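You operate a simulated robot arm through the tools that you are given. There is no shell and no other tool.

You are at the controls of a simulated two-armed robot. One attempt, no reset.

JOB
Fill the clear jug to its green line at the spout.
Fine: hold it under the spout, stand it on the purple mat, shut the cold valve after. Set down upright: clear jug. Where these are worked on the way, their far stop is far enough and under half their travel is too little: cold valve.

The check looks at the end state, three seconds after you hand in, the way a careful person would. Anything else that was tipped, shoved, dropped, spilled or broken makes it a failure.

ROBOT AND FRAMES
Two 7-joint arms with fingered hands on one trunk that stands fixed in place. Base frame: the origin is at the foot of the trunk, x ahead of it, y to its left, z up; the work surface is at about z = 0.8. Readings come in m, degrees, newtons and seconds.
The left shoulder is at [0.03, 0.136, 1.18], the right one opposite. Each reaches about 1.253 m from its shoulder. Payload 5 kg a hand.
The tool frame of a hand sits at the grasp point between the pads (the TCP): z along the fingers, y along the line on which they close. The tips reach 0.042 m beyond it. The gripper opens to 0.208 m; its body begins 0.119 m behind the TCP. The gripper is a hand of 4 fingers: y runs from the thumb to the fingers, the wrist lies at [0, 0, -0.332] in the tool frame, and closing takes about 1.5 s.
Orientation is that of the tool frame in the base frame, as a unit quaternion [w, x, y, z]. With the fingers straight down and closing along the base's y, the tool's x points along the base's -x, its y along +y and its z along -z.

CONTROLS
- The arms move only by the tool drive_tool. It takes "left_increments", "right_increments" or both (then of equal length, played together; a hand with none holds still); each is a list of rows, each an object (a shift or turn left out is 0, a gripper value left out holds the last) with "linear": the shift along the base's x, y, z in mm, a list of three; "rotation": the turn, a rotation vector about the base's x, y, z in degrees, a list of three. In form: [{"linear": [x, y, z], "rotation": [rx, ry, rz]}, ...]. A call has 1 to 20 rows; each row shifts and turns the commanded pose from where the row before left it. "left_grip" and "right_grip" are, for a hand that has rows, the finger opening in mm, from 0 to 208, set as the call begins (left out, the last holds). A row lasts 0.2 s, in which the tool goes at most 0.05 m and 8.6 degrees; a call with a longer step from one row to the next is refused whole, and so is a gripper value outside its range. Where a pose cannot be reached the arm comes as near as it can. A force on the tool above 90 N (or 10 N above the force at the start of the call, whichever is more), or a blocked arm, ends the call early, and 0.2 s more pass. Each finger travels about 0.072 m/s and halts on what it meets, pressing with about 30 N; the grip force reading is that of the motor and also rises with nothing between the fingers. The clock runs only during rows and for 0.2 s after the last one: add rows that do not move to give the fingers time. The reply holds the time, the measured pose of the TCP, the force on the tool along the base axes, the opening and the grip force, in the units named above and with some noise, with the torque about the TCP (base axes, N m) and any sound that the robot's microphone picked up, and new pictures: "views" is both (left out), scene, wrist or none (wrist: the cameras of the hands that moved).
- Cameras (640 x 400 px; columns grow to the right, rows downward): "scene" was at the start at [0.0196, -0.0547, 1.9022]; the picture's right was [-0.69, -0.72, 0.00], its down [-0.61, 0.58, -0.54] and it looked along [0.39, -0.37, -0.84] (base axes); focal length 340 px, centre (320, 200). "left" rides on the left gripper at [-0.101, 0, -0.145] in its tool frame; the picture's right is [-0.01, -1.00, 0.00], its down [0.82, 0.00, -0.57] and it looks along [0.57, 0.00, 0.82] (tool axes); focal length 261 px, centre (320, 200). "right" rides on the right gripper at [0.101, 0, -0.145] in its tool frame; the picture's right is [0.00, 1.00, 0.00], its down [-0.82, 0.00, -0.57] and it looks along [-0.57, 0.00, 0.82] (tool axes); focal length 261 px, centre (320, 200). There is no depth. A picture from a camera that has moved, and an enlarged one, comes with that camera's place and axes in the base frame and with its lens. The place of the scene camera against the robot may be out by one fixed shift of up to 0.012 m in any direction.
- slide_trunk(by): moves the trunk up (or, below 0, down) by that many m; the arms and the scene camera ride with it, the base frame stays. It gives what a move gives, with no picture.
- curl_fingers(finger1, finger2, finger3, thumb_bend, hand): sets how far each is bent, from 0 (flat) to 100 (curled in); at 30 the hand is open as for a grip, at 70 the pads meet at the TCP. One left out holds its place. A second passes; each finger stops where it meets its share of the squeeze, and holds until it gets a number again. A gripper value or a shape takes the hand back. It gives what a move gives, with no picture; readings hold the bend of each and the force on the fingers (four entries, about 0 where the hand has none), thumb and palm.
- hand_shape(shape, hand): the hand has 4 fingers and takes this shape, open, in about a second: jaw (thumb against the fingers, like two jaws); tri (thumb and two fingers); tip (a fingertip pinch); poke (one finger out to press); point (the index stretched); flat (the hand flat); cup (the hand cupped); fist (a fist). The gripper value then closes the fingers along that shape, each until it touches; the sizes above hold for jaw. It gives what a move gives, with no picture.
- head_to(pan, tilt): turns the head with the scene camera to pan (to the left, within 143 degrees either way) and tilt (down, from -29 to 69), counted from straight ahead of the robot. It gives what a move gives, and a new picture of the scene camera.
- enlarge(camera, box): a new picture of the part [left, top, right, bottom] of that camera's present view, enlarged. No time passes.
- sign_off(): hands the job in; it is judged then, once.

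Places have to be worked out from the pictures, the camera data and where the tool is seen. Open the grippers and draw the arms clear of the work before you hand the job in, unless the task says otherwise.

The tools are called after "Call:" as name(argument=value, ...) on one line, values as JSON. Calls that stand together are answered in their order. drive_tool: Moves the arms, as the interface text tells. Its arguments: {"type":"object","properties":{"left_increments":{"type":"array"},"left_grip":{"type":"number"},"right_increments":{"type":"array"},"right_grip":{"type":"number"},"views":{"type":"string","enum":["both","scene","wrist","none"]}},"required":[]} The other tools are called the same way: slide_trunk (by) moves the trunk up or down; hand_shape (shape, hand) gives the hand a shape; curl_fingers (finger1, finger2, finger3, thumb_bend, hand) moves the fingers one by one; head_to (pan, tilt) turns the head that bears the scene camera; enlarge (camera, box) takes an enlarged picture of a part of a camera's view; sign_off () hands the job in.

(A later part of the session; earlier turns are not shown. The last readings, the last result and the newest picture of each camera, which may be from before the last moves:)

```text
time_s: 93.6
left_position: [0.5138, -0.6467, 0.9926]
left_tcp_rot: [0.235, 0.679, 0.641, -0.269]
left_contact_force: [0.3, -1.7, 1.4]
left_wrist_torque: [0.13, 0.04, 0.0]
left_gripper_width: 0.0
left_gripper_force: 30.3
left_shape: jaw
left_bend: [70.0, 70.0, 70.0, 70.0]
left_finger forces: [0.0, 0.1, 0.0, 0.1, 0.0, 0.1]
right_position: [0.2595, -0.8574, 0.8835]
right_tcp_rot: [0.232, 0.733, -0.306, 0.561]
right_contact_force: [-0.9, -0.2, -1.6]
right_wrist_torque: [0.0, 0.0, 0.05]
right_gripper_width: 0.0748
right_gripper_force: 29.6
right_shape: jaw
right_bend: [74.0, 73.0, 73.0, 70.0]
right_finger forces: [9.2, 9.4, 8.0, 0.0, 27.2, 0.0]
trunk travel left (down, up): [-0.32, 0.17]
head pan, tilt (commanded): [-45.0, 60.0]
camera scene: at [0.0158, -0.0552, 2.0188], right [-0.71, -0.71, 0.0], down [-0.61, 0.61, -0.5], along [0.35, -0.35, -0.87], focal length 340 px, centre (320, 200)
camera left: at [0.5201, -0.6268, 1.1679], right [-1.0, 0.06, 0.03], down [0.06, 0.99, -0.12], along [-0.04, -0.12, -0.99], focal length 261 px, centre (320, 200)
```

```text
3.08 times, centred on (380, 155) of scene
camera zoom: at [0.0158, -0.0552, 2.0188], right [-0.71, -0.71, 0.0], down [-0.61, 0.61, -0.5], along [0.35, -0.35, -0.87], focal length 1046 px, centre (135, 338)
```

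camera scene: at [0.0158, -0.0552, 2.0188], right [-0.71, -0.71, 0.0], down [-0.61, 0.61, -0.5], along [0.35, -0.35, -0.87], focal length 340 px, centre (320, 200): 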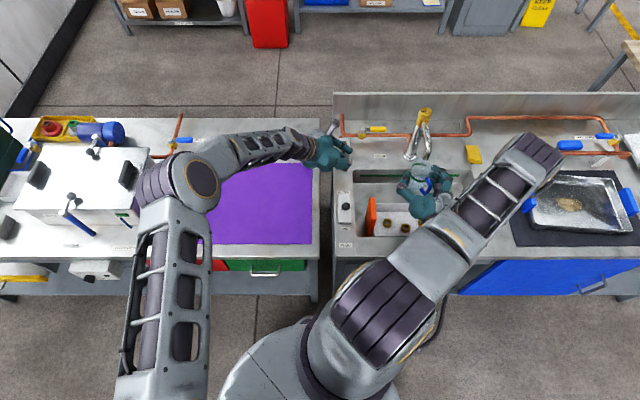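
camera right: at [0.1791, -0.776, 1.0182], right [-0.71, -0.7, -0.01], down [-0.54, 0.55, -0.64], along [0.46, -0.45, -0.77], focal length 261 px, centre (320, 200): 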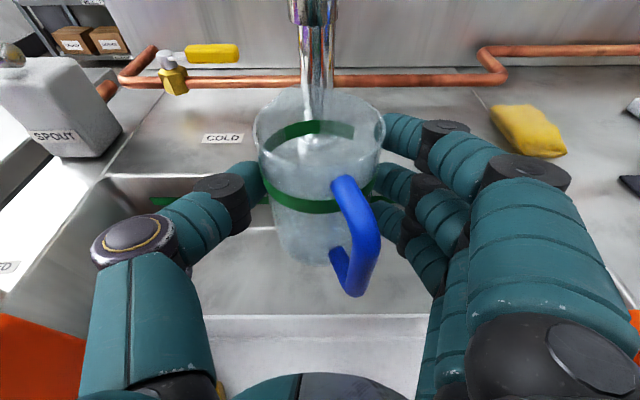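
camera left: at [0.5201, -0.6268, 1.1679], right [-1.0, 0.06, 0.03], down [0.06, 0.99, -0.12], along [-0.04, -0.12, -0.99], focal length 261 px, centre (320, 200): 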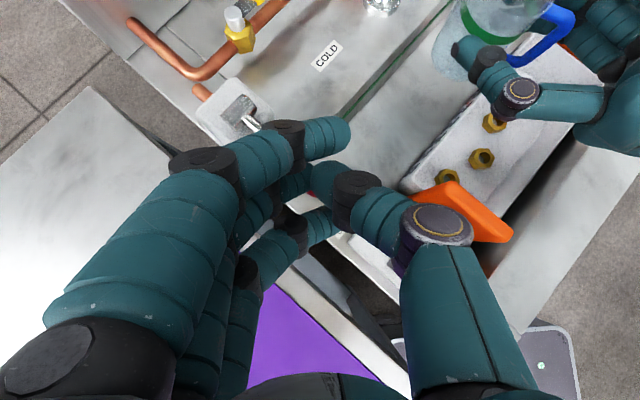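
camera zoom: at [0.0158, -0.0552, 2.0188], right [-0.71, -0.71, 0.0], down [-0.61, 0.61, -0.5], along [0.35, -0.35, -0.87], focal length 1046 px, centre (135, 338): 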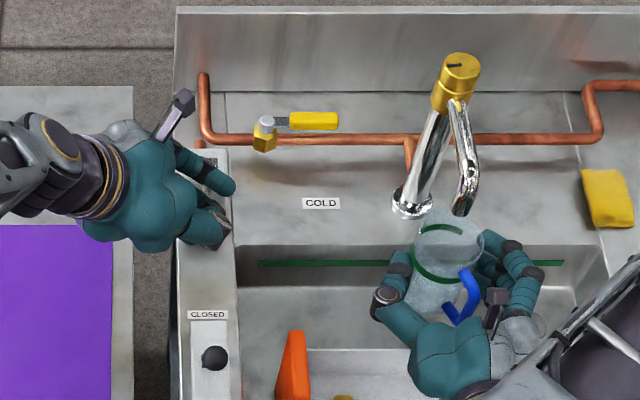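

The fingertips are about 25 mm above the ball with a free arm. I'll press down in small steps, watching force and sound.

Call:
drive_tool(left_increments=[{"linear": [0, 0, -10]}, {"linear": [0, 0, -8]}, {"linear": [0, 0, -5]}], views="none")

Call:
drive_tool(left_increments=[{"linear": [0, 0, -5]}, {"linear": [0, 0, -5]}, {}], views="wrist")

```text
time_s: 94.4
left_position: [0.5133, -0.6466, 0.9702]
left_tcp_rot: [0.236, 0.678, 0.641, -0.27]
left_contact_force: [0.7, 0.7, -0.1]
left_wrist_torque: [-0.01, -0.01, -0.05]
left_gripper_width: 0.0
left_gripper_force: 30.0
left_shape: jaw
left_bend: [70.0, 70.0, 70.0, 70.0]
left_finger forces: [0.0, 0.0, 0.1, 0.0, 0.0, 0.1]
right_position: [0.2599, -0.858, 0.8841]
right_tcp_rot: [0.234, 0.732, -0.306, 0.562]
right_contact_force: [0.1, -0.4, -0.8]
right_wrist_torque: [0.02, 0.0, -0.04]
right_gripper_width: 0.0747
right_gripper_force: 30.0
right_shape: jaw
right_bend: [74.0, 73.0, 73.0, 70.0]
right_finger forces: [9.2, 9.5, 7.9, 0.0, 27.1, 0.1]
trunk travel left (down, up): [-0.32, 0.17]
head pan, tilt (commanded): [-45.0, 60.0]
```

```text
time_s: 95.2
left_position: [0.5118, -0.6459, 0.9612]
left_tcp_rot: [0.235, 0.679, 0.641, -0.27]
left_contact_force: [0.7, 1.5, 2.7]
left_wrist_torque: [-0.03, -0.03, -0.02]
left_gripper_width: 0.0
left_gripper_force: 29.6
left_shape: jaw
left_bend: [70.0, 70.0, 70.0, 70.0]
left_finger forces: [0.0, 0.1, 0.0, 0.0, 0.1, 0.1]
right_position: [0.2603, -0.8572, 0.8835]
right_tcp_rot: [0.233, 0.732, -0.304, 0.563]
right_contact_force: [-0.9, -0.2, -1.2]
right_wrist_torque: [0.03, 0.0, 0.0]
right_gripper_width: 0.0748
right_gripper_force: 29.9
right_shape: jaw
right_bend: [74.0, 73.0, 73.0, 70.0]
right_finger forces: [9.2, 9.4, 8.0, 0.1, 27.1, 0.0]
trunk travel left (down, up): [-0.32, 0.17]
head pan, tilt (commanded): [-45.0, 60.0]
camera left: at [0.5198, -0.6249, 1.136], right [-1.0, 0.06, 0.03], down [0.06, 0.99, -0.12], along [-0.04, -0.12, -0.99], focal length 261 px, centre (320, 200)
```

left: 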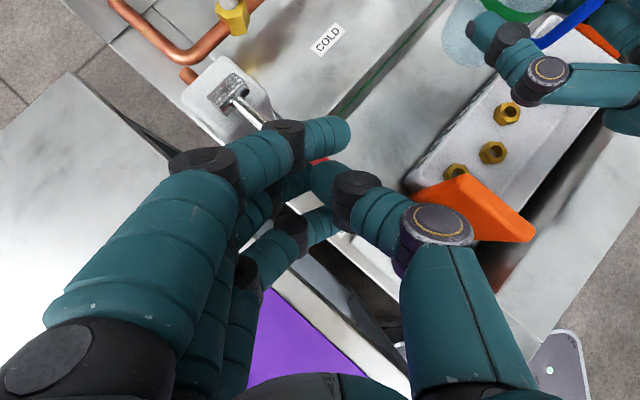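

Contact: 2.7 N on the ball. I'll press on in 4 mm steps.

Call:
drive_tool(left_increments=[{"linear": [1, -1, -4]}, {"linear": [1, -1, -4]}, {"linear": [1, -1, -4]}], views="both")

Call:
enlarge(camera="scene", box=[310, 90, 470, 220])

```text
time_s: 96.0
left_position: [0.5143, -0.6477, 0.9488]
left_tcp_rot: [0.234, 0.68, 0.641, -0.27]
left_contact_force: [-3.6, 3.5, 3.2]
left_wrist_torque: [0.07, 0.16, -0.1]
left_gripper_width: 0.0
left_gripper_force: 30.2
left_shape: jaw
left_bend: [70.0, 70.0, 70.0, 70.0]
left_finger forces: [0.0, 0.1, 0.0, 0.1, 0.0, 0.0]
right_position: [0.2588, -0.8562, 0.8843]
right_tcp_rot: [0.233, 0.732, -0.305, 0.563]
right_contact_force: [0.1, -0.2, -0.5]
right_wrist_torque: [0.05, -0.02, -0.01]
right_gripper_width: 0.0748
right_gripper_force: 30.2
right_shape: jaw
right_bend: [74.0, 73.0, 73.0, 70.0]
right_finger forces: [9.2, 9.4, 8.1, 0.0, 27.2, 0.0]
trunk travel left (down, up): [-0.32, 0.17]
head pan, tilt (commanded): [-45.0, 60.0]
camera scene: at [0.0157, -0.0537, 2.0189], right [-0.71, -0.71, 0.0], down [-0.61, 0.61, -0.5], along [0.35, -0.35, -0.87], focal length 340 px, centre (320, 200)
camera left: at [0.5215, -0.6274, 1.1235], right [-1.0, 0.06, 0.03], down [0.06, 0.99, -0.12], along [-0.04, -0.12, -0.99], focal length 261 px, centre (320, 200)
```

scene: 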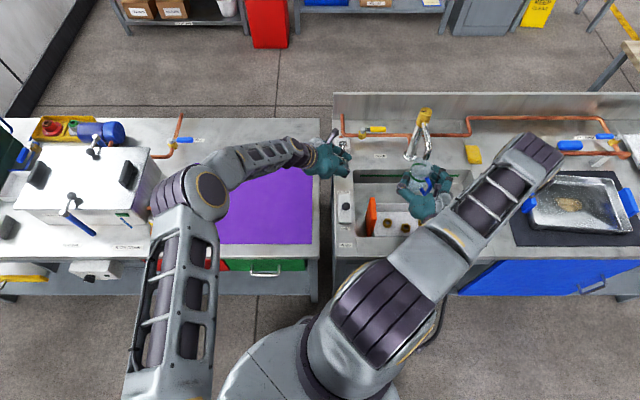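
left: 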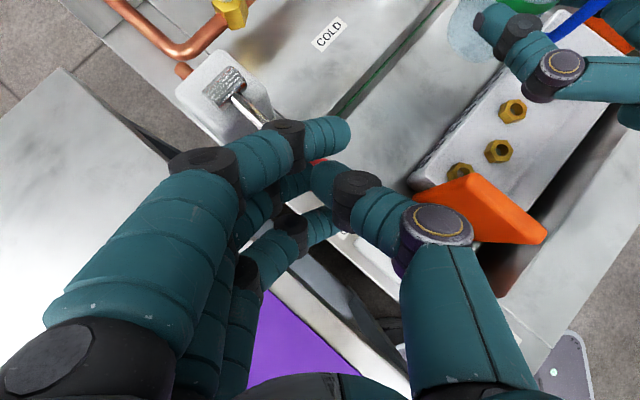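

```text
3.08 times, centred on (390, 155) of scene
camera zoom: at [0.0157, -0.0537, 2.0189], right [-0.71, -0.71, 0.0], down [-0.61, 0.61, -0.5], along [0.35, -0.35, -0.87], focal length 1046 px, centre (105, 338)
```

zoom: 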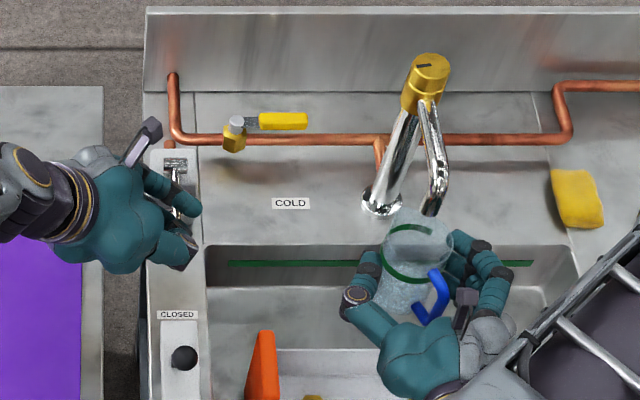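

The lever yields with only a few newtons. I'll keep pressing straight down and watch for water.

Call:
drive_tool(left_increments=[{"linear": [0, 0, -5]}, {"linear": [0, 0, -5]}, {"linear": [0, 0, -5]}], views="both")

Call:
enlarge(camera="scene", box=[310, 90, 470, 220])

```text
time_s: 96.8
left_position: [0.5172, -0.6482, 0.9338]
left_tcp_rot: [0.235, 0.679, 0.641, -0.269]
left_contact_force: [-0.1, 1.2, 4.2]
left_wrist_torque: [-0.11, 0.01, 0.03]
left_gripper_width: 0.0001
left_gripper_force: 30.4
left_shape: jaw
left_bend: [70.0, 70.0, 70.0, 70.0]
left_finger forces: [0.1, 0.0, 0.0, 0.0, 0.0, 0.1]
right_position: [0.2596, -0.8565, 0.8825]
right_tcp_rot: [0.233, 0.733, -0.305, 0.562]
right_contact_force: [0.3, -0.4, -1.7]
right_wrist_torque: [0.03, 0.03, -0.03]
right_gripper_width: 0.0746
right_gripper_force: 29.8
right_shape: jaw
right_bend: [74.0, 73.0, 73.0, 70.0]
right_finger forces: [9.2, 9.4, 7.9, 0.0, 27.2, 0.0]
trunk travel left (down, up): [-0.32, 0.17]
head pan, tilt (commanded): [-45.0, 60.0]
camera scene: at [0.0163, -0.0539, 2.0189], right [-0.71, -0.71, 0.0], down [-0.61, 0.61, -0.5], along [0.35, -0.35, -0.87], focal length 340 px, centre (320, 200)
camera left: at [0.5233, -0.6277, 1.1092], right [-1.0, 0.06, 0.03], down [0.06, 0.99, -0.12], along [-0.04, -0.12, -0.99], focal length 261 px, centre (320, 200)
```

scene: 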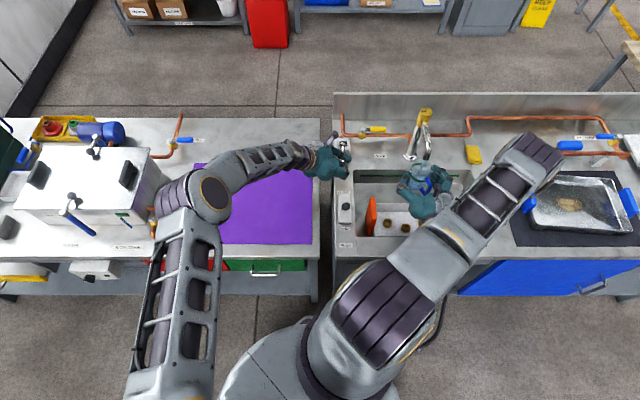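
left: 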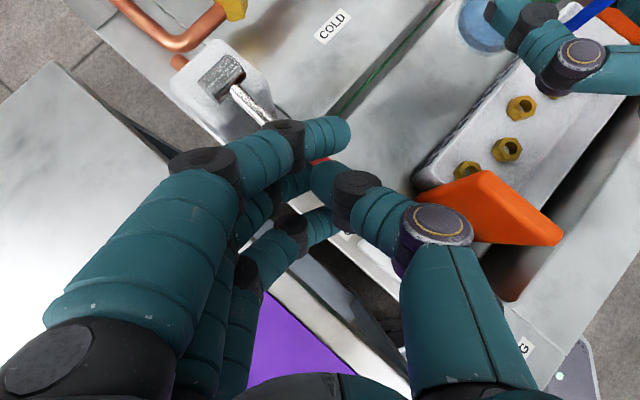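

```text
3.08 times, centred on (390, 155) of scene
camera zoom: at [0.0163, -0.0539, 2.0189], right [-0.71, -0.71, 0.0], down [-0.61, 0.61, -0.5], along [0.35, -0.35, -0.87], focal length 1046 px, centre (105, 338)
```

zoom: 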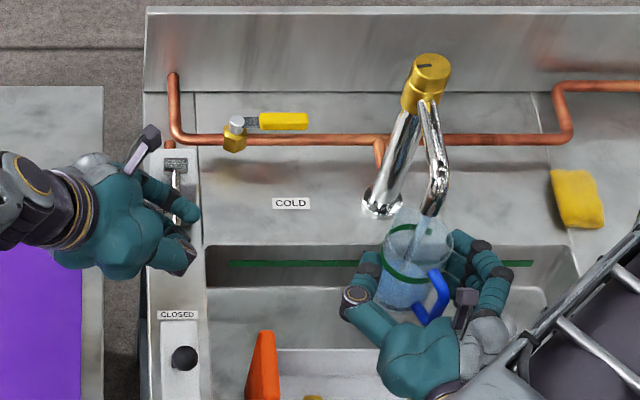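

Water is coming: the jug looks blue at the bottom. I'll check the level closely before letting more time pass.

Call:
enlarge(camera="right", box=[220, 0, 420, 300])

Call:
enlarge(camera="scene", box=[390, 120, 460, 200])

```text
1.33 times, centred on (320, 150) of right
camera zoom: at [0.1795, -0.7759, 1.0188], right [-0.71, -0.71, -0.01], down [-0.54, 0.55, -0.64], along [0.46, -0.45, -0.77], focal length 348 px, centre (320, 267)
```

zoom: 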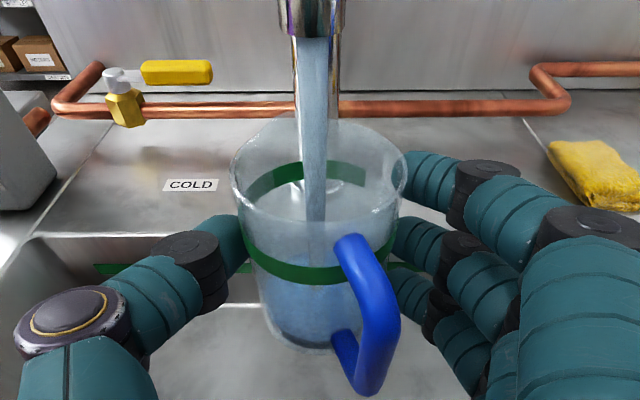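

```text
5.00 times, centred on (425, 160) of scene
camera zoom: at [0.0163, -0.0539, 2.0189], right [-0.71, -0.71, 0.0], down [-0.61, 0.61, -0.5], along [0.35, -0.35, -0.87], focal length 1701 px, centre (-205, 400)
```

zoom: 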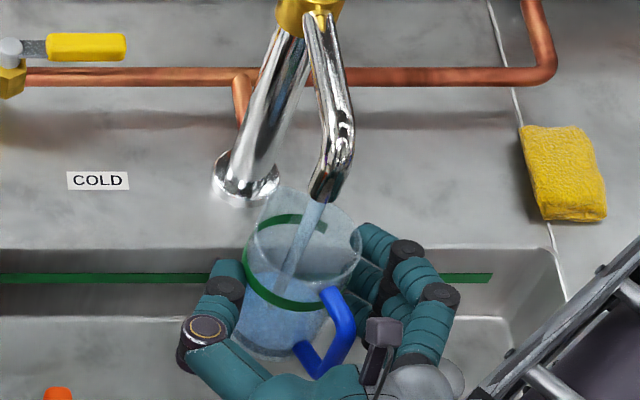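

The stream falls cleanly into the jug. I'll zoom in tightly to read the water level against the green line.

Call:
enlarge(camera="right", box=[250, 90, 390, 280])

Call:
enlarge(camera="scene", box=[400, 150, 440, 200])

Call:
enlarge(camera="left", box=[430, 0, 640, 130])

```text
2.11 times, centred on (320, 185) of right
camera zoom: at [0.1795, -0.7759, 1.0188], right [-0.71, -0.71, -0.01], down [-0.54, 0.55, -0.64], along [0.46, -0.45, -0.77], focal length 549 px, centre (320, 232)
```

zoom: 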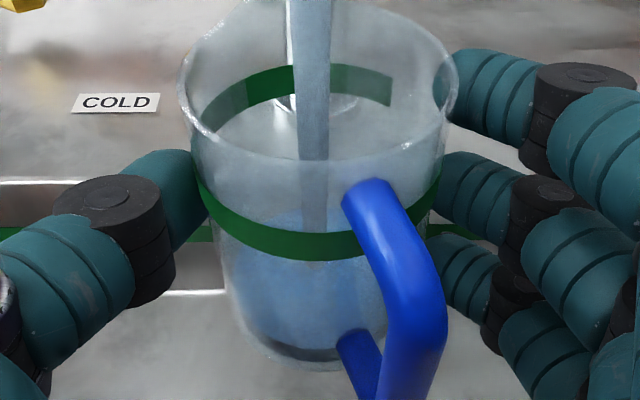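

```text
8.00 times, centred on (420, 175) of scene
camera zoom: at [0.0163, -0.0539, 2.0189], right [-0.71, -0.71, 0.0], down [-0.61, 0.61, -0.5], along [0.35, -0.35, -0.87], focal length 2721 px, centre (-480, 400)
```

zoom: 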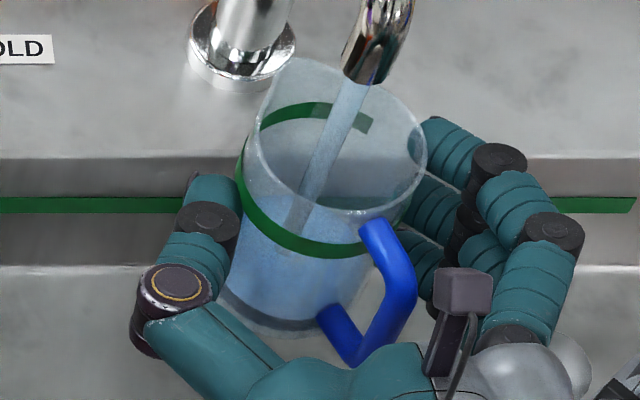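

```text
3.05 times, centred on (535, 65) of left
camera zoom: at [0.5233, -0.6277, 1.1092], right [-1.0, 0.06, 0.03], down [0.06, 0.99, -0.12], along [-0.04, -0.12, -0.99], focal length 794 px, centre (-335, 611)
```

zoom: 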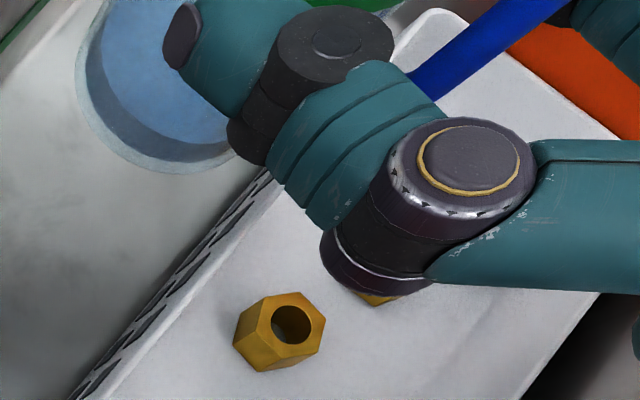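

The level is about 20 mm of the 83 mm needed. I'll hold still for one short step (0.4 s) to measure the fill rate.

Call:
drive_tool(left_increments=[{}], views="none")

Call:
enlarge(camera="right", box=[250, 90, 390, 280])

Call:
enlarge(camera="scene", box=[400, 150, 440, 200])

```text
time_s: 97.2
left_position: [0.5166, -0.6476, 0.9358]
left_tcp_rot: [0.235, 0.679, 0.641, -0.269]
left_contact_force: [2.1, 0.4, 5.2]
left_wrist_torque: [-0.09, -0.1, 0.1]
left_gripper_width: 0.0
left_gripper_force: 30.1
left_shape: jaw
left_bend: [70.0, 70.0, 70.0, 70.0]
left_finger forces: [0.1, 0.0, 0.0, 0.0, 0.1, 0.0]
right_position: [0.2589, -0.8568, 0.8843]
right_tcp_rot: [0.233, 0.733, -0.304, 0.562]
right_contact_force: [0.9, 0.1, -2.0]
right_wrist_torque: [0.05, -0.03, -0.02]
right_gripper_width: 0.0747
right_gripper_force: 29.5
right_shape: jaw
right_bend: [74.0, 73.0, 73.0, 70.0]
right_finger forces: [9.2, 9.3, 7.9, 0.0, 27.2, 0.0]
trunk travel left (down, up): [-0.32, 0.17]
head pan, tilt (commanded): [-45.0, 60.0]
```

```text
2.11 times, centred on (320, 185) of right
camera zoom: at [0.1794, -0.7758, 1.0188], right [-0.71, -0.71, -0.01], down [-0.54, 0.55, -0.64], along [0.46, -0.45, -0.77], focal length 549 px, centre (320, 232)
```

zoom: 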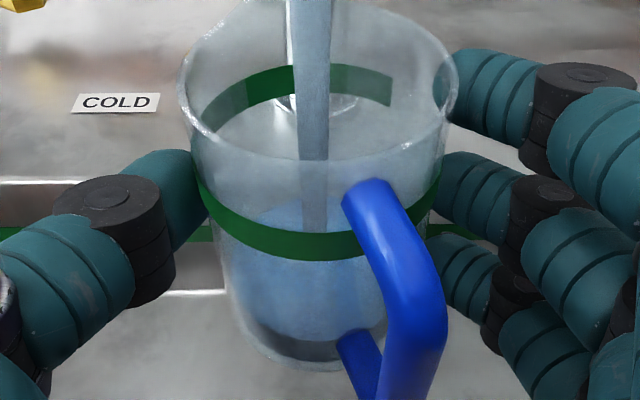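

```text
8.00 times, centred on (420, 175) of scene
camera zoom: at [0.0162, -0.0538, 2.0189], right [-0.71, -0.71, 0.0], down [-0.61, 0.61, -0.5], along [0.35, -0.35, -0.87], focal length 2721 px, centre (-480, 400)
```

zoom: 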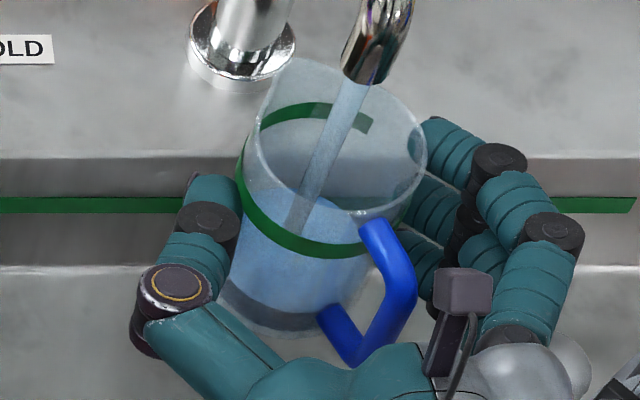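

The level rose about 6 mm in 0.4 s, so roughly 15 mm/s, with about 55 mm to go. I'll hold for 1.4 s and look again.

Call:
drive_tool(left_increments=[{}, {}, {}, {}, {}, {}], views="none")

Call:
enlarge(camera="right", box=[250, 90, 390, 280])

Call:
enlarge(camera="scene", box=[400, 150, 440, 200])

```text
time_s: 98.6
left_position: [0.5159, -0.6486, 0.9347]
left_tcp_rot: [0.235, 0.679, 0.641, -0.27]
left_contact_force: [5.3, 0.9, 4.8]
left_wrist_torque: [-0.09, -0.22, 0.1]
left_gripper_width: 0.0
left_gripper_force: 29.5
left_shape: jaw
left_bend: [70.0, 70.0, 70.0, 70.0]
left_finger forces: [0.0, 0.1, 0.0, 0.1, 0.1, 0.1]
right_position: [0.2595, -0.8559, 0.8835]
right_tcp_rot: [0.232, 0.733, -0.304, 0.563]
right_contact_force: [0.8, -0.1, -3.1]
right_wrist_torque: [0.05, 0.02, -0.02]
right_gripper_width: 0.0746
right_gripper_force: 29.9
right_shape: jaw
right_bend: [74.0, 73.0, 73.0, 70.0]
right_finger forces: [9.1, 9.3, 7.8, 0.0, 27.3, 0.1]
trunk travel left (down, up): [-0.32, 0.17]
head pan, tilt (commanded): [-45.0, 60.0]
```

```text
2.11 times, centred on (320, 185) of right
camera zoom: at [0.1793, -0.7758, 1.0188], right [-0.71, -0.7, -0.01], down [-0.54, 0.55, -0.64], along [0.46, -0.45, -0.77], focal length 549 px, centre (320, 232)
```

zoom: 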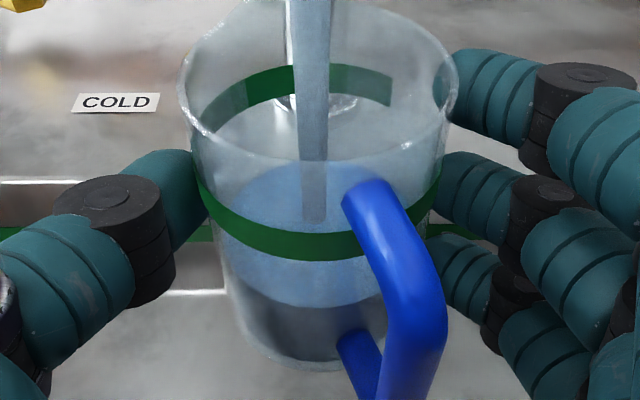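

```text
8.00 times, centred on (420, 175) of scene
camera zoom: at [0.0162, -0.0538, 2.0189], right [-0.71, -0.71, 0.0], down [-0.61, 0.61, -0.5], along [0.35, -0.35, -0.87], focal length 2721 px, centre (-480, 400)
```

zoom: 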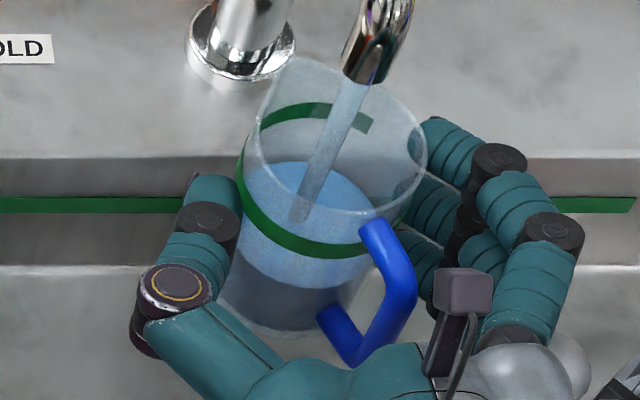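

Water is about 51 mm up and the line about 90 mm (same scale), rising near 17 mm/s, so about 2.2 s remain. I'll hold 1.2 s more and check again.

Call:
drive_tool(left_increments=[{}, {}, {}, {}, {}], views="none")

Call:
enlarge(camera="right", box=[250, 90, 390, 280])

Call:
enlarge(camera="scene", box=[400, 150, 440, 200])

```text
time_s: 99.8
left_position: [0.5161, -0.6487, 0.9345]
left_tcp_rot: [0.235, 0.679, 0.641, -0.27]
left_contact_force: [5.9, 1.7, 5.0]
left_wrist_torque: [-0.07, -0.24, 0.11]
left_gripper_width: 0.0003
left_gripper_force: 30.0
left_shape: jaw
left_bend: [70.0, 70.0, 70.0, 70.0]
left_finger forces: [0.0, 0.1, 0.1, 0.0, 0.1, 0.0]
right_position: [0.2595, -0.8563, 0.8846]
right_tcp_rot: [0.233, 0.733, -0.304, 0.563]
right_contact_force: [0.6, 0.0, -4.3]
right_wrist_torque: [0.06, 0.01, 0.04]
right_gripper_width: 0.0749
right_gripper_force: 29.7
right_shape: jaw
right_bend: [74.0, 73.0, 73.0, 70.0]
right_finger forces: [9.2, 9.4, 7.7, 0.1, 27.0, 0.1]
trunk travel left (down, up): [-0.32, 0.17]
head pan, tilt (commanded): [-45.0, 60.0]
```

```text
2.11 times, centred on (320, 185) of right
camera zoom: at [0.1794, -0.7759, 1.0187], right [-0.71, -0.7, -0.01], down [-0.54, 0.55, -0.64], along [0.46, -0.45, -0.77], focal length 549 px, centre (320, 232)
```

zoom: 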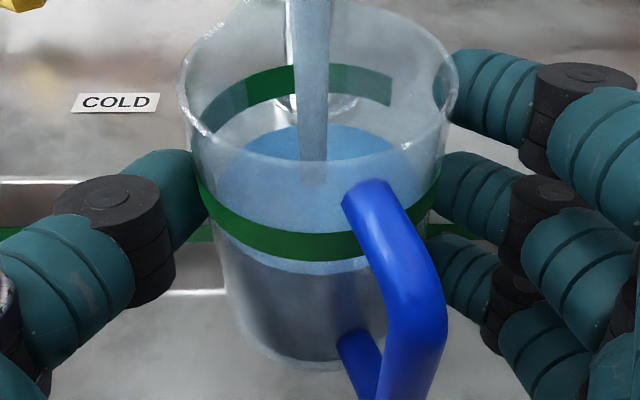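

```text
8.00 times, centred on (420, 175) of scene
camera zoom: at [0.0163, -0.0538, 2.0189], right [-0.71, -0.71, 0.0], down [-0.61, 0.61, -0.5], along [0.35, -0.35, -0.87], focal length 2721 px, centre (-480, 400)
```

zoom: 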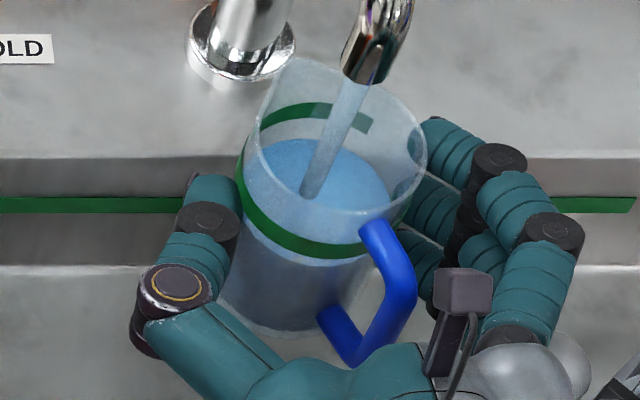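

Level about 71 mm versus the line's centre at about 90 mm; the hand's load (4.3 N) agrees. At 17 mm/s I'll hold 0.8 s more and lift off the lever in the same call, leaving a small margin to top up.

Call:
drive_tool(left_increments=[{}, {}, {}, {}, {"linear": [0, 0, 28]}, {"linear": [0, 0, 15]}], views="none")

Call:
enlarge(camera="right", box=[250, 90, 390, 280])

Call:
enlarge(camera="scene", box=[400, 150, 440, 200])

Call:
enlarge(camera="left", box=[160, 40, 420, 240])

```text
time_s: 101.2
left_position: [0.5144, -0.6483, 0.9751]
left_tcp_rot: [0.234, 0.68, 0.64, -0.271]
left_contact_force: [-0.5, -0.3, -1.8]
left_wrist_torque: [-0.06, 0.0, 0.03]
left_gripper_width: 0.0
left_gripper_force: 29.8
left_shape: jaw
left_bend: [70.0, 70.0, 70.0, 70.0]
left_finger forces: [0.0, 0.0, 0.0, 0.0, 0.0, 0.0]
right_position: [0.2597, -0.8564, 0.8843]
right_tcp_rot: [0.232, 0.733, -0.304, 0.562]
right_contact_force: [0.5, -0.5, -4.6]
right_wrist_torque: [0.05, 0.01, 0.0]
right_gripper_width: 0.0748
right_gripper_force: 30.2
right_shape: jaw
right_bend: [74.0, 73.0, 73.0, 70.0]
right_finger forces: [9.2, 9.4, 7.7, 0.0, 27.2, 0.1]
trunk travel left (down, up): [-0.32, 0.17]
head pan, tilt (commanded): [-45.0, 60.0]
```

```text
2.11 times, centred on (320, 185) of right
camera zoom: at [0.1795, -0.7764, 1.0183], right [-0.71, -0.7, -0.01], down [-0.54, 0.55, -0.64], along [0.46, -0.45, -0.77], focal length 549 px, centre (320, 232)
```

zoom: 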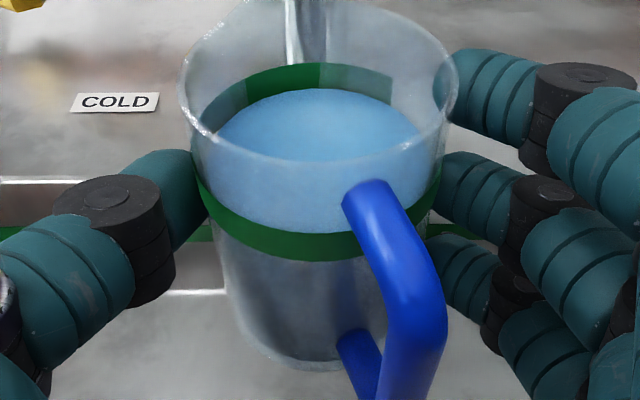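

```text
8.00 times, centred on (420, 175) of scene
camera zoom: at [0.0167, -0.0549, 2.0188], right [-0.71, -0.71, 0.0], down [-0.61, 0.61, -0.5], along [0.35, -0.35, -0.87], focal length 2721 px, centre (-480, 400)
```

zoom: 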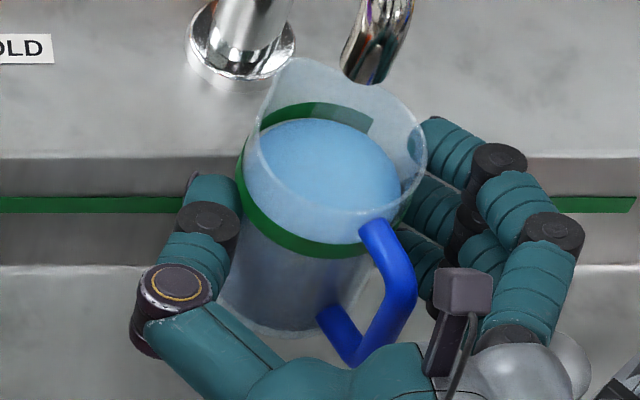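

```text
2.00 times, centred on (290, 140) of left
camera zoom: at [0.5225, -0.6279, 1.1495], right [-1.0, 0.06, 0.03], down [0.06, 0.99, -0.12], along [-0.04, -0.12, -0.99], focal length 521 px, centre (380, 320)
```

zoom: 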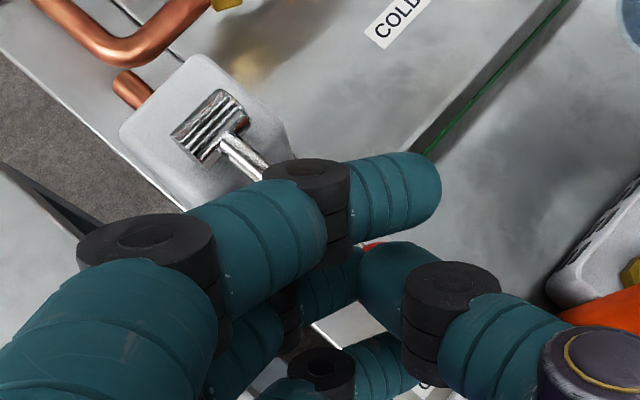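

The stream stopped as soon as I let go (the lever springs back), and the water edge is now within the green band. I'll zoom in more to judge exactly where in the band it stands.

Call:
enlarge(camera="right", box=[262, 110, 340, 160])

Call:
enlarge(camera="right", box=[262, 160, 340, 215])

Call:
enlarge(camera="scene", box=[410, 155, 435, 190])

```text
8.00 times, centred on (301, 135) of right
camera zoom: at [0.1795, -0.7764, 1.0183], right [-0.71, -0.7, -0.01], down [-0.54, 0.55, -0.64], along [0.46, -0.45, -0.77], focal length 2085 px, centre (472, 720)
```

zoom: 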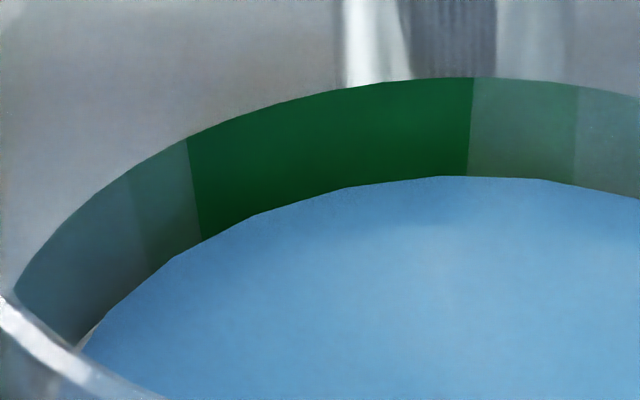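

```text
7.27 times, centred on (301, 188) of right
camera zoom: at [0.1795, -0.7764, 1.0183], right [-0.71, -0.7, -0.01], down [-0.54, 0.55, -0.64], along [0.46, -0.45, -0.77], focal length 1896 px, centre (458, 291)
```

zoom: 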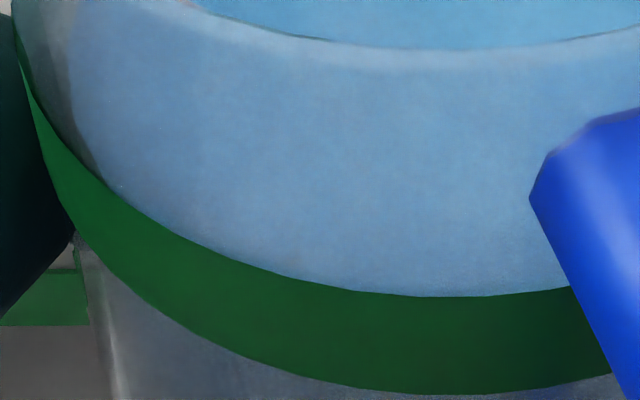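

```text
11.43 times, centred on (422, 172) of scene
camera zoom: at [0.0167, -0.0549, 2.0188], right [-0.71, -0.71, 0.0], down [-0.61, 0.61, -0.5], along [0.35, -0.35, -0.87], focal length 3887 px, centre (-851, 514)
```

zoom: 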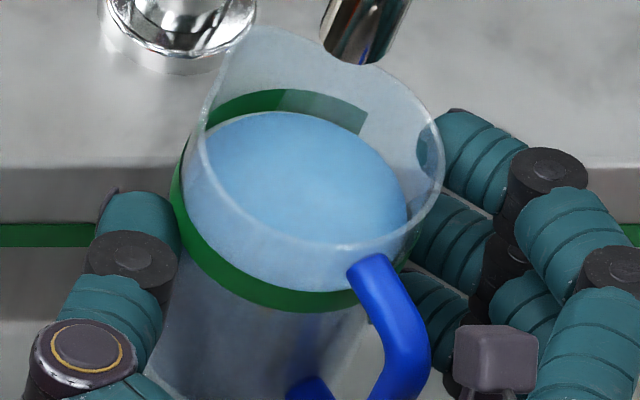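

The water stands about mid-band (within a millimetre or two of the line's centre), so filling is done. Before carrying the jug I'll lift the left hand clear of the lever and bring it back to the left, out of the right arm's path.

Call:
drive_tool(left_increments=[{"linear": [0, 5, 30]}, {"linear": [0, 15, 40]}, {"linear": [2, 30, 35]}, {"linear": [4, 42, 20]}, {"linear": [4, 44, 15]}, {"linear": [4, 45, 12]}, {"linear": [4, 45, 10]}, {"linear": [4, 45, 8]}, {"linear": [4, 45, 8]}, {"linear": [4, 45, 8]}, {"linear": [4, 45, 6]}, {"linear": [4, 45, 6]}, {"linear": [4, 45, 6]}, {"linear": [4, 45, 6]}, {"linear": [4, 40, 6]}], views="both")

```text
time_s: 104.4
left_position: [0.5638, -0.0697, 1.1936]
left_tcp_rot: [0.235, 0.679, 0.64, -0.27]
left_contact_force: [-0.7, 0.3, 0.7]
left_wrist_torque: [-0.03, -0.04, 0.04]
left_gripper_width: 0.0001
left_gripper_force: 29.9
left_shape: jaw
left_bend: [70.0, 70.0, 70.0, 70.0]
left_finger forces: [0.1, 0.0, 0.0, 0.0, 0.0, 0.0]
right_position: [0.2588, -0.857, 0.8826]
right_tcp_rot: [0.234, 0.732, -0.305, 0.562]
right_contact_force: [-0.6, -1.0, -3.6]
right_wrist_torque: [0.07, 0.08, -0.01]
right_gripper_width: 0.0746
right_gripper_force: 30.2
right_shape: jaw
right_bend: [74.0, 73.0, 73.0, 70.0]
right_finger forces: [9.2, 9.4, 7.6, 0.0, 27.0, 0.0]
trunk travel left (down, up): [-0.32, 0.17]
head pan, tilt (commanded): [-45.0, 60.0]
camera scene: at [0.0157, -0.0528, 2.0189], right [-0.71, -0.71, 0.0], down [-0.61, 0.61, -0.5], along [0.35, -0.35, -0.87], focal length 340 px, centre (320, 200)
camera left: at [0.571, -0.0498, 1.3684], right [-1.0, 0.07, 0.03], down [0.06, 0.99, -0.12], along [-0.04, -0.12, -0.99], focal length 261 px, centre (320, 200)
```

scene: 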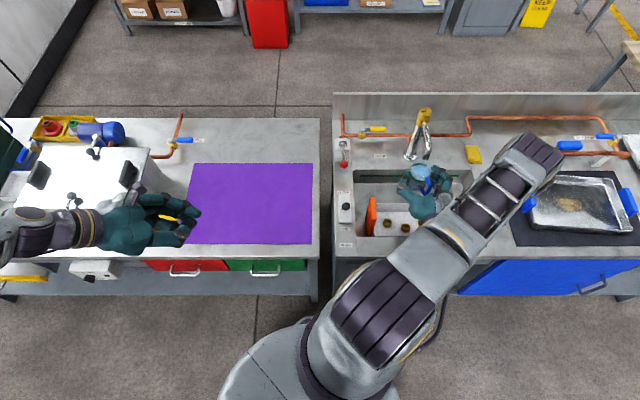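
left: 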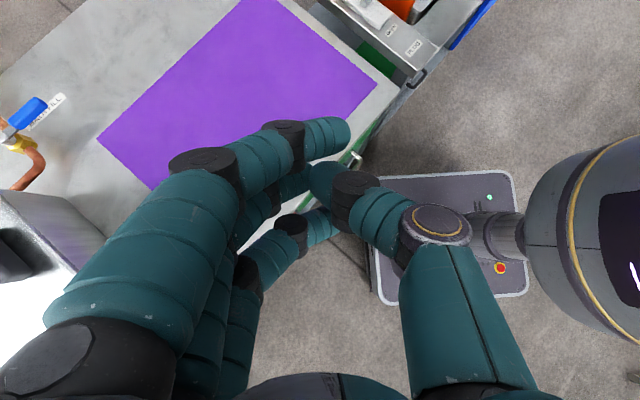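

The left hand is clear and the lever is back at rest. Now I'll draw the full jug gently out from under the spout and raise it, with small smooth steps.

Call:
drive_tool(right_increments=[{"linear": [-6, 7, 0]}, {"linear": [-11, 12, 0]}, {"linear": [-13, 14.5, 0]}, {"linear": [-13, 14.5, 0]}, {"linear": [-10, 11, 0]}, {"linear": [-5, 5, 4]}, {"linear": [0, 0, 12]}, {"linear": [0, 0, 22]}, {"linear": [0, 0, 26]}, {"linear": [0, 0, 28]}, {"linear": [0, 0, 28]}, {"linear": [0, 0, 26]}, {"linear": [0, 0, 20]}, {"linear": [0, 0, 10]}], views="both")

```text
time_s: 107.4
left_position: [0.5655, -0.0706, 1.1928]
left_tcp_rot: [0.235, 0.679, 0.641, -0.269]
left_contact_force: [0.2, -0.7, -0.7]
left_wrist_torque: [-0.03, 0.0, 0.03]
left_gripper_width: 0.0002
left_gripper_force: 30.0
left_shape: jaw
left_bend: [70.0, 70.0, 70.0, 70.0]
left_finger forces: [0.0, 0.1, 0.1, 0.0, 0.0, 0.1]
right_position: [0.201, -0.7914, 1.0613]
right_tcp_rot: [0.233, 0.733, -0.305, 0.562]
right_contact_force: [-0.7, -0.4, -5.7]
right_wrist_torque: [0.07, 0.02, -0.01]
right_gripper_width: 0.0745
right_gripper_force: 30.4
right_shape: jaw
right_bend: [74.0, 73.0, 73.0, 70.0]
right_finger forces: [9.1, 9.4, 7.6, 0.1, 27.0, 0.1]
trunk travel left (down, up): [-0.32, 0.17]
head pan, tilt (commanded): [-45.0, 60.0]
camera scene: at [0.0161, -0.054, 2.0188], right [-0.71, -0.71, 0.0], down [-0.61, 0.61, -0.5], along [0.35, -0.35, -0.87], focal length 340 px, centre (320, 200)
camera right: at [0.1207, -0.7115, 1.196], right [-0.71, -0.7, -0.01], down [-0.54, 0.55, -0.64], along [0.46, -0.45, -0.77], focal length 261 px, centre (320, 200)
```

scene: 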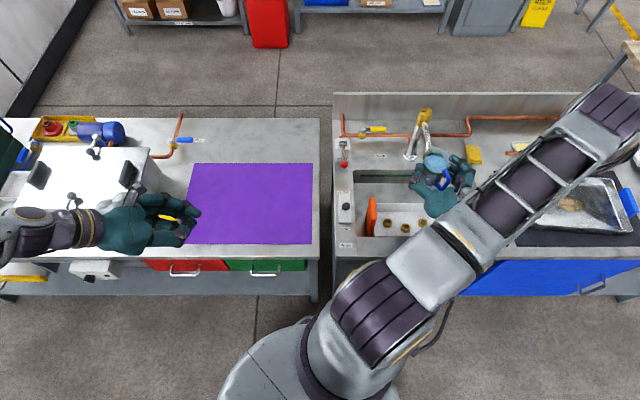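
right: 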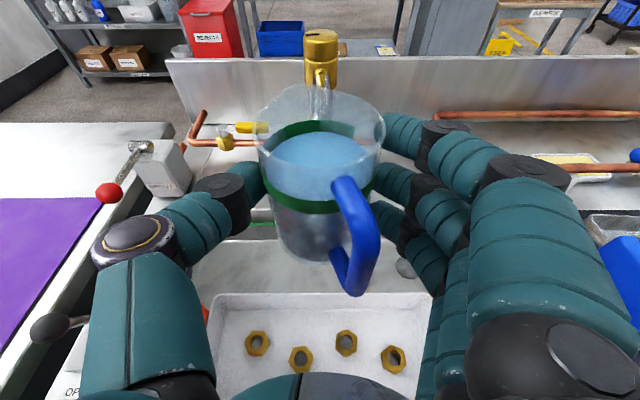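

The jug is raised and steady with the level unchanged. I'll carry it across in gentle steps toward the mat.

Call:
drive_tool(right_increments=[{"linear": [10, 7, 0]}, {"linear": [20, 13, 0]}, {"linear": [25, 17, 0]}, {"linear": [26, 18, 0]}, {"linear": [26, 18, 1]}, {"linear": [26, 18, 2]}, {"linear": [26, 18, 3]}, {"linear": [26, 18, 3]}, {"linear": [26, 18, 3]}, {"linear": [22, 16, 2]}, {"linear": [9, 8, 0]}], views="wrist")

```text
time_s: 109.8
left_position: [0.564, -0.0702, 1.1923]
left_tcp_rot: [0.235, 0.679, 0.641, -0.27]
left_contact_force: [-1.0, -0.7, -0.2]
left_wrist_torque: [0.02, 0.03, -0.03]
left_gripper_width: 0.0
left_gripper_force: 30.0
left_shape: jaw
left_bend: [70.0, 70.0, 70.0, 70.0]
left_finger forces: [0.0, 0.0, 0.1, 0.0, 0.0, 0.1]
right_position: [0.4421, -0.6224, 1.0749]
right_tcp_rot: [0.233, 0.733, -0.305, 0.561]
right_contact_force: [-0.6, -0.7, -5.0]
right_wrist_torque: [0.07, 0.06, -0.07]
right_gripper_width: 0.0748
right_gripper_force: 29.7
right_shape: jaw
right_bend: [74.0, 73.0, 73.0, 70.0]
right_finger forces: [9.3, 9.3, 7.6, 0.1, 27.2, 0.1]
trunk travel left (down, up): [-0.32, 0.17]
head pan, tilt (commanded): [-45.0, 60.0]
camera right: at [0.3632, -0.5424, 1.2088], right [-0.71, -0.7, -0.01], down [-0.54, 0.55, -0.64], along [0.46, -0.45, -0.77], focal length 261 px, centre (320, 200)
```

right: 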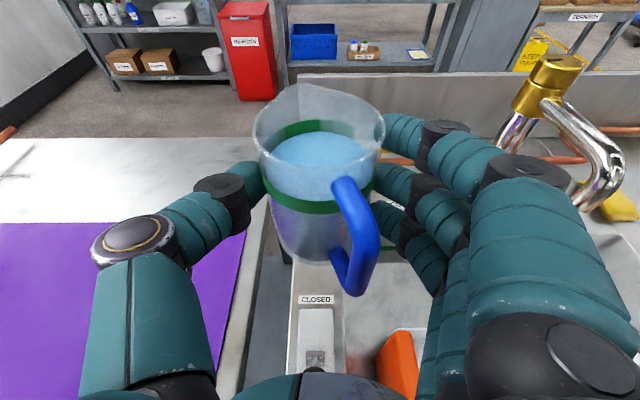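

Steady. On to the mat spot, then down to about 16 mm above it.

Call:
drive_tool(right_increments=[{"linear": [12, 6, 0]}, {"linear": [22, 12, 0]}, {"linear": [26, 14, 0]}, {"linear": [27, 14.5, 0]}, {"linear": [27, 14.5, 0]}, {"linear": [27, 14.5, 0]}, {"linear": [27, 14.5, 0]}, {"linear": [26, 13.5, 0]}, {"linear": [22, 11.5, 0]}, {"linear": [12, 6, 0]}, {"linear": [0, 0, -12]}, {"linear": [0, 0, -25]}, {"linear": [0, 0, -32]}, {"linear": [0, 0, -34]}, {"linear": [0, 0, -32]}, {"linear": [0, 0, -25]}, {"linear": [0, 0, -14]}], views="both")

```text
time_s: 113.4
left_position: [0.5637, -0.0709, 1.1926]
left_tcp_rot: [0.235, 0.679, 0.641, -0.27]
left_contact_force: [0.2, -0.6, 0.3]
left_wrist_torque: [-0.01, 0.01, -0.03]
left_gripper_width: 0.0
left_gripper_force: 30.1
left_shape: jaw
left_bend: [70.0, 70.0, 70.0, 70.0]
left_finger forces: [0.0, 0.0, 0.0, 0.0, 0.0, 0.0]
right_position: [0.6716, -0.5025, 0.8989]
right_tcp_rot: [0.233, 0.733, -0.304, 0.562]
right_contact_force: [-0.1, 0.2, -3.7]
right_wrist_torque: [0.12, 0.07, 0.03]
right_gripper_width: 0.0746
right_gripper_force: 30.4
right_shape: jaw
right_bend: [74.0, 73.0, 73.0, 70.0]
right_finger forces: [9.3, 9.3, 7.5, 0.1, 26.9, 0.0]
trunk travel left (down, up): [-0.32, 0.17]
head pan, tilt (commanded): [-45.0, 60.0]
camera scene: at [0.0168, -0.0538, 2.0188], right [-0.71, -0.71, 0.0], down [-0.61, 0.61, -0.5], along [0.35, -0.35, -0.87], focal length 340 px, centre (320, 200)
camera right: at [0.5913, -0.4224, 1.0345], right [-0.71, -0.71, -0.01], down [-0.54, 0.54, -0.64], along [0.46, -0.45, -0.76], focal length 261 px, centre (320, 200)
```

scene: 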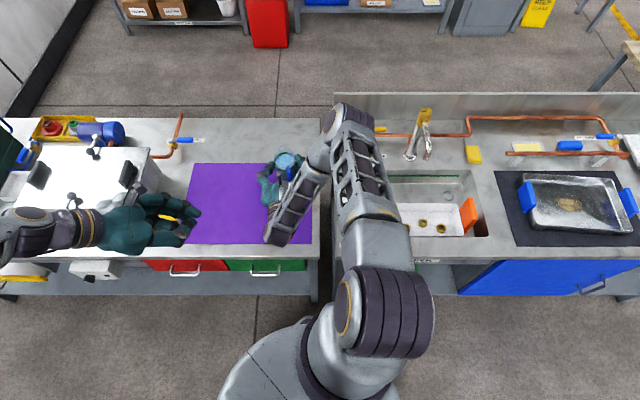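
right: 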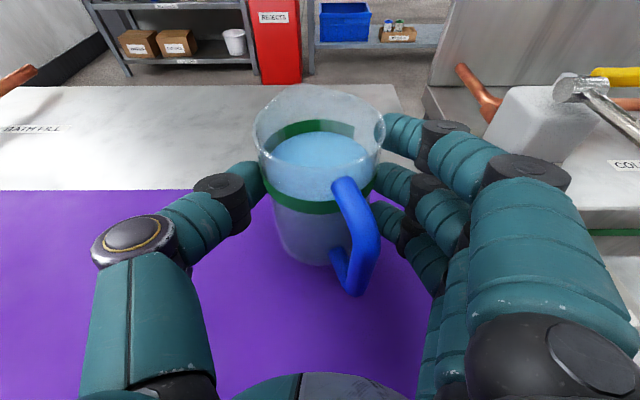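

Over the mat, level and steady. Lowering gently to touchdown.

Call:
drive_tool(right_increments=[{"linear": [0, 0, -5]}, {"linear": [0, 0, -4]}, {"linear": [0, 0, -3]}, {"linear": [0, 0, -1.5]}, {}], views="none")

Call:
drive_tool(right_increments=[{"linear": [0, 0, -1]}, {}, {}], views="none")

```text
time_s: 114.6
left_position: [0.5643, -0.0709, 1.1924]
left_tcp_rot: [0.235, 0.679, 0.64, -0.27]
left_contact_force: [1.0, 0.3, -0.2]
left_wrist_torque: [-0.02, 0.02, -0.01]
left_gripper_width: 0.0
left_gripper_force: 29.8
left_shape: jaw
left_bend: [70.0, 70.0, 70.0, 70.0]
left_finger forces: [0.0, 0.1, 0.0, 0.0, 0.1, 0.0]
right_position: [0.6702, -0.5034, 0.8853]
right_tcp_rot: [0.233, 0.732, -0.304, 0.563]
right_contact_force: [-0.1, 0.1, -3.9]
right_wrist_torque: [0.06, 0.03, -0.02]
right_gripper_width: 0.0743
right_gripper_force: 29.7
right_shape: jaw
right_bend: [74.0, 73.0, 73.0, 70.0]
right_finger forces: [9.3, 9.3, 7.4, 0.0, 26.9, 0.0]
trunk travel left (down, up): [-0.32, 0.17]
head pan, tilt (commanded): [-45.0, 60.0]
```

```text
time_s: 115.4
left_position: [0.5651, -0.0707, 1.1918]
left_tcp_rot: [0.235, 0.679, 0.641, -0.27]
left_contact_force: [0.4, -0.2, -0.6]
left_wrist_torque: [-0.01, 0.05, 0.01]
left_gripper_width: 0.0001
left_gripper_force: 30.1
left_shape: jaw
left_bend: [70.0, 70.0, 70.0, 70.0]
left_finger forces: [0.1, 0.0, 0.0, 0.1, 0.0, 0.0]
right_position: [0.6694, -0.5029, 0.8845]
right_tcp_rot: [0.233, 0.733, -0.305, 0.562]
right_contact_force: [-0.1, -0.1, -5.5]
right_wrist_torque: [0.04, 0.04, 0.04]
right_gripper_width: 0.0746
right_gripper_force: 30.2
right_shape: jaw
right_bend: [74.0, 73.0, 73.0, 70.0]
right_finger forces: [9.3, 9.4, 7.5, 0.1, 26.8, 0.0]
trunk travel left (down, up): [-0.32, 0.17]
head pan, tilt (commanded): [-45.0, 60.0]
```

Still hanging (-5.5 N). A little further, a millimetre at a time.

Call:
drive_tool(right_increments=[{"linear": [0, 0, -1]}, {}, {}], views="none")

Call:
drive_tool(right_increments=[{"linear": [0, 0, -1]}, {}, {}], views="wrist")

```text
time_s: 116.2
left_position: [0.5647, -0.0719, 1.1925]
left_tcp_rot: [0.234, 0.68, 0.641, -0.269]
left_contact_force: [0.2, 0.4, -0.5]
left_wrist_torque: [-0.01, -0.01, -0.02]
left_gripper_width: 0.0001
left_gripper_force: 29.7
left_shape: jaw
left_bend: [70.0, 70.0, 70.0, 70.0]
left_finger forces: [0.0, 0.1, 0.0, 0.0, 0.0, 0.1]
right_position: [0.6708, -0.5017, 0.8846]
right_tcp_rot: [0.233, 0.732, -0.304, 0.563]
right_contact_force: [0.3, -0.7, -1.8]
right_wrist_torque: [0.07, 0.03, -0.03]
right_gripper_width: 0.0749
right_gripper_force: 29.4
right_shape: jaw
right_bend: [74.0, 73.0, 74.0, 70.0]
right_finger forces: [9.3, 9.3, 8.1, 0.0, 27.0, 0.1]
trunk travel left (down, up): [-0.32, 0.17]
head pan, tilt (commanded): [-45.0, 60.0]
```

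```text
time_s: 117.0
left_position: [0.564, -0.0703, 1.1931]
left_tcp_rot: [0.235, 0.679, 0.641, -0.27]
left_contact_force: [-0.2, 0.6, -0.2]
left_wrist_torque: [0.01, -0.01, -0.01]
left_gripper_width: 0.0
left_gripper_force: 29.9
left_shape: jaw
left_bend: [70.0, 70.0, 70.0, 70.0]
left_finger forces: [0.1, 0.0, 0.0, 0.0, 0.1, 0.0]
right_position: [0.6715, -0.5013, 0.8828]
right_tcp_rot: [0.233, 0.732, -0.304, 0.563]
right_contact_force: [0.3, -2.2, 5.2]
right_wrist_torque: [-0.04, 0.0, -0.03]
right_gripper_width: 0.0743
right_gripper_force: 29.7
right_shape: jaw
right_bend: [74.0, 73.0, 74.0, 70.0]
right_finger forces: [9.2, 9.4, 8.9, 0.0, 26.9, 0.1]
trunk travel left (down, up): [-0.32, 0.17]
head pan, tilt (commanded): [-45.0, 60.0]
camera right: at [0.5912, -0.4217, 1.0189], right [-0.71, -0.7, -0.01], down [-0.54, 0.54, -0.65], along [0.46, -0.45, -0.76], focal length 261 px, centre (320, 200)
```

right: 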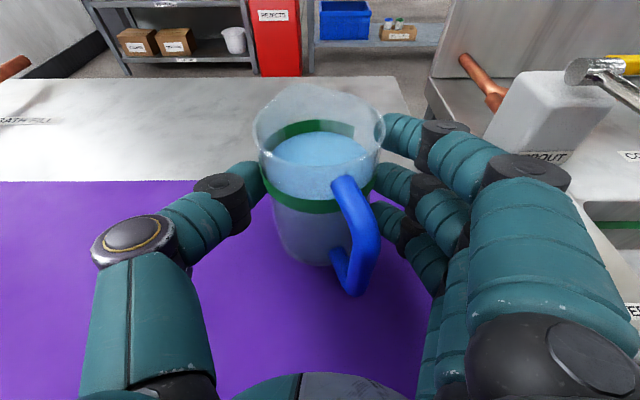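

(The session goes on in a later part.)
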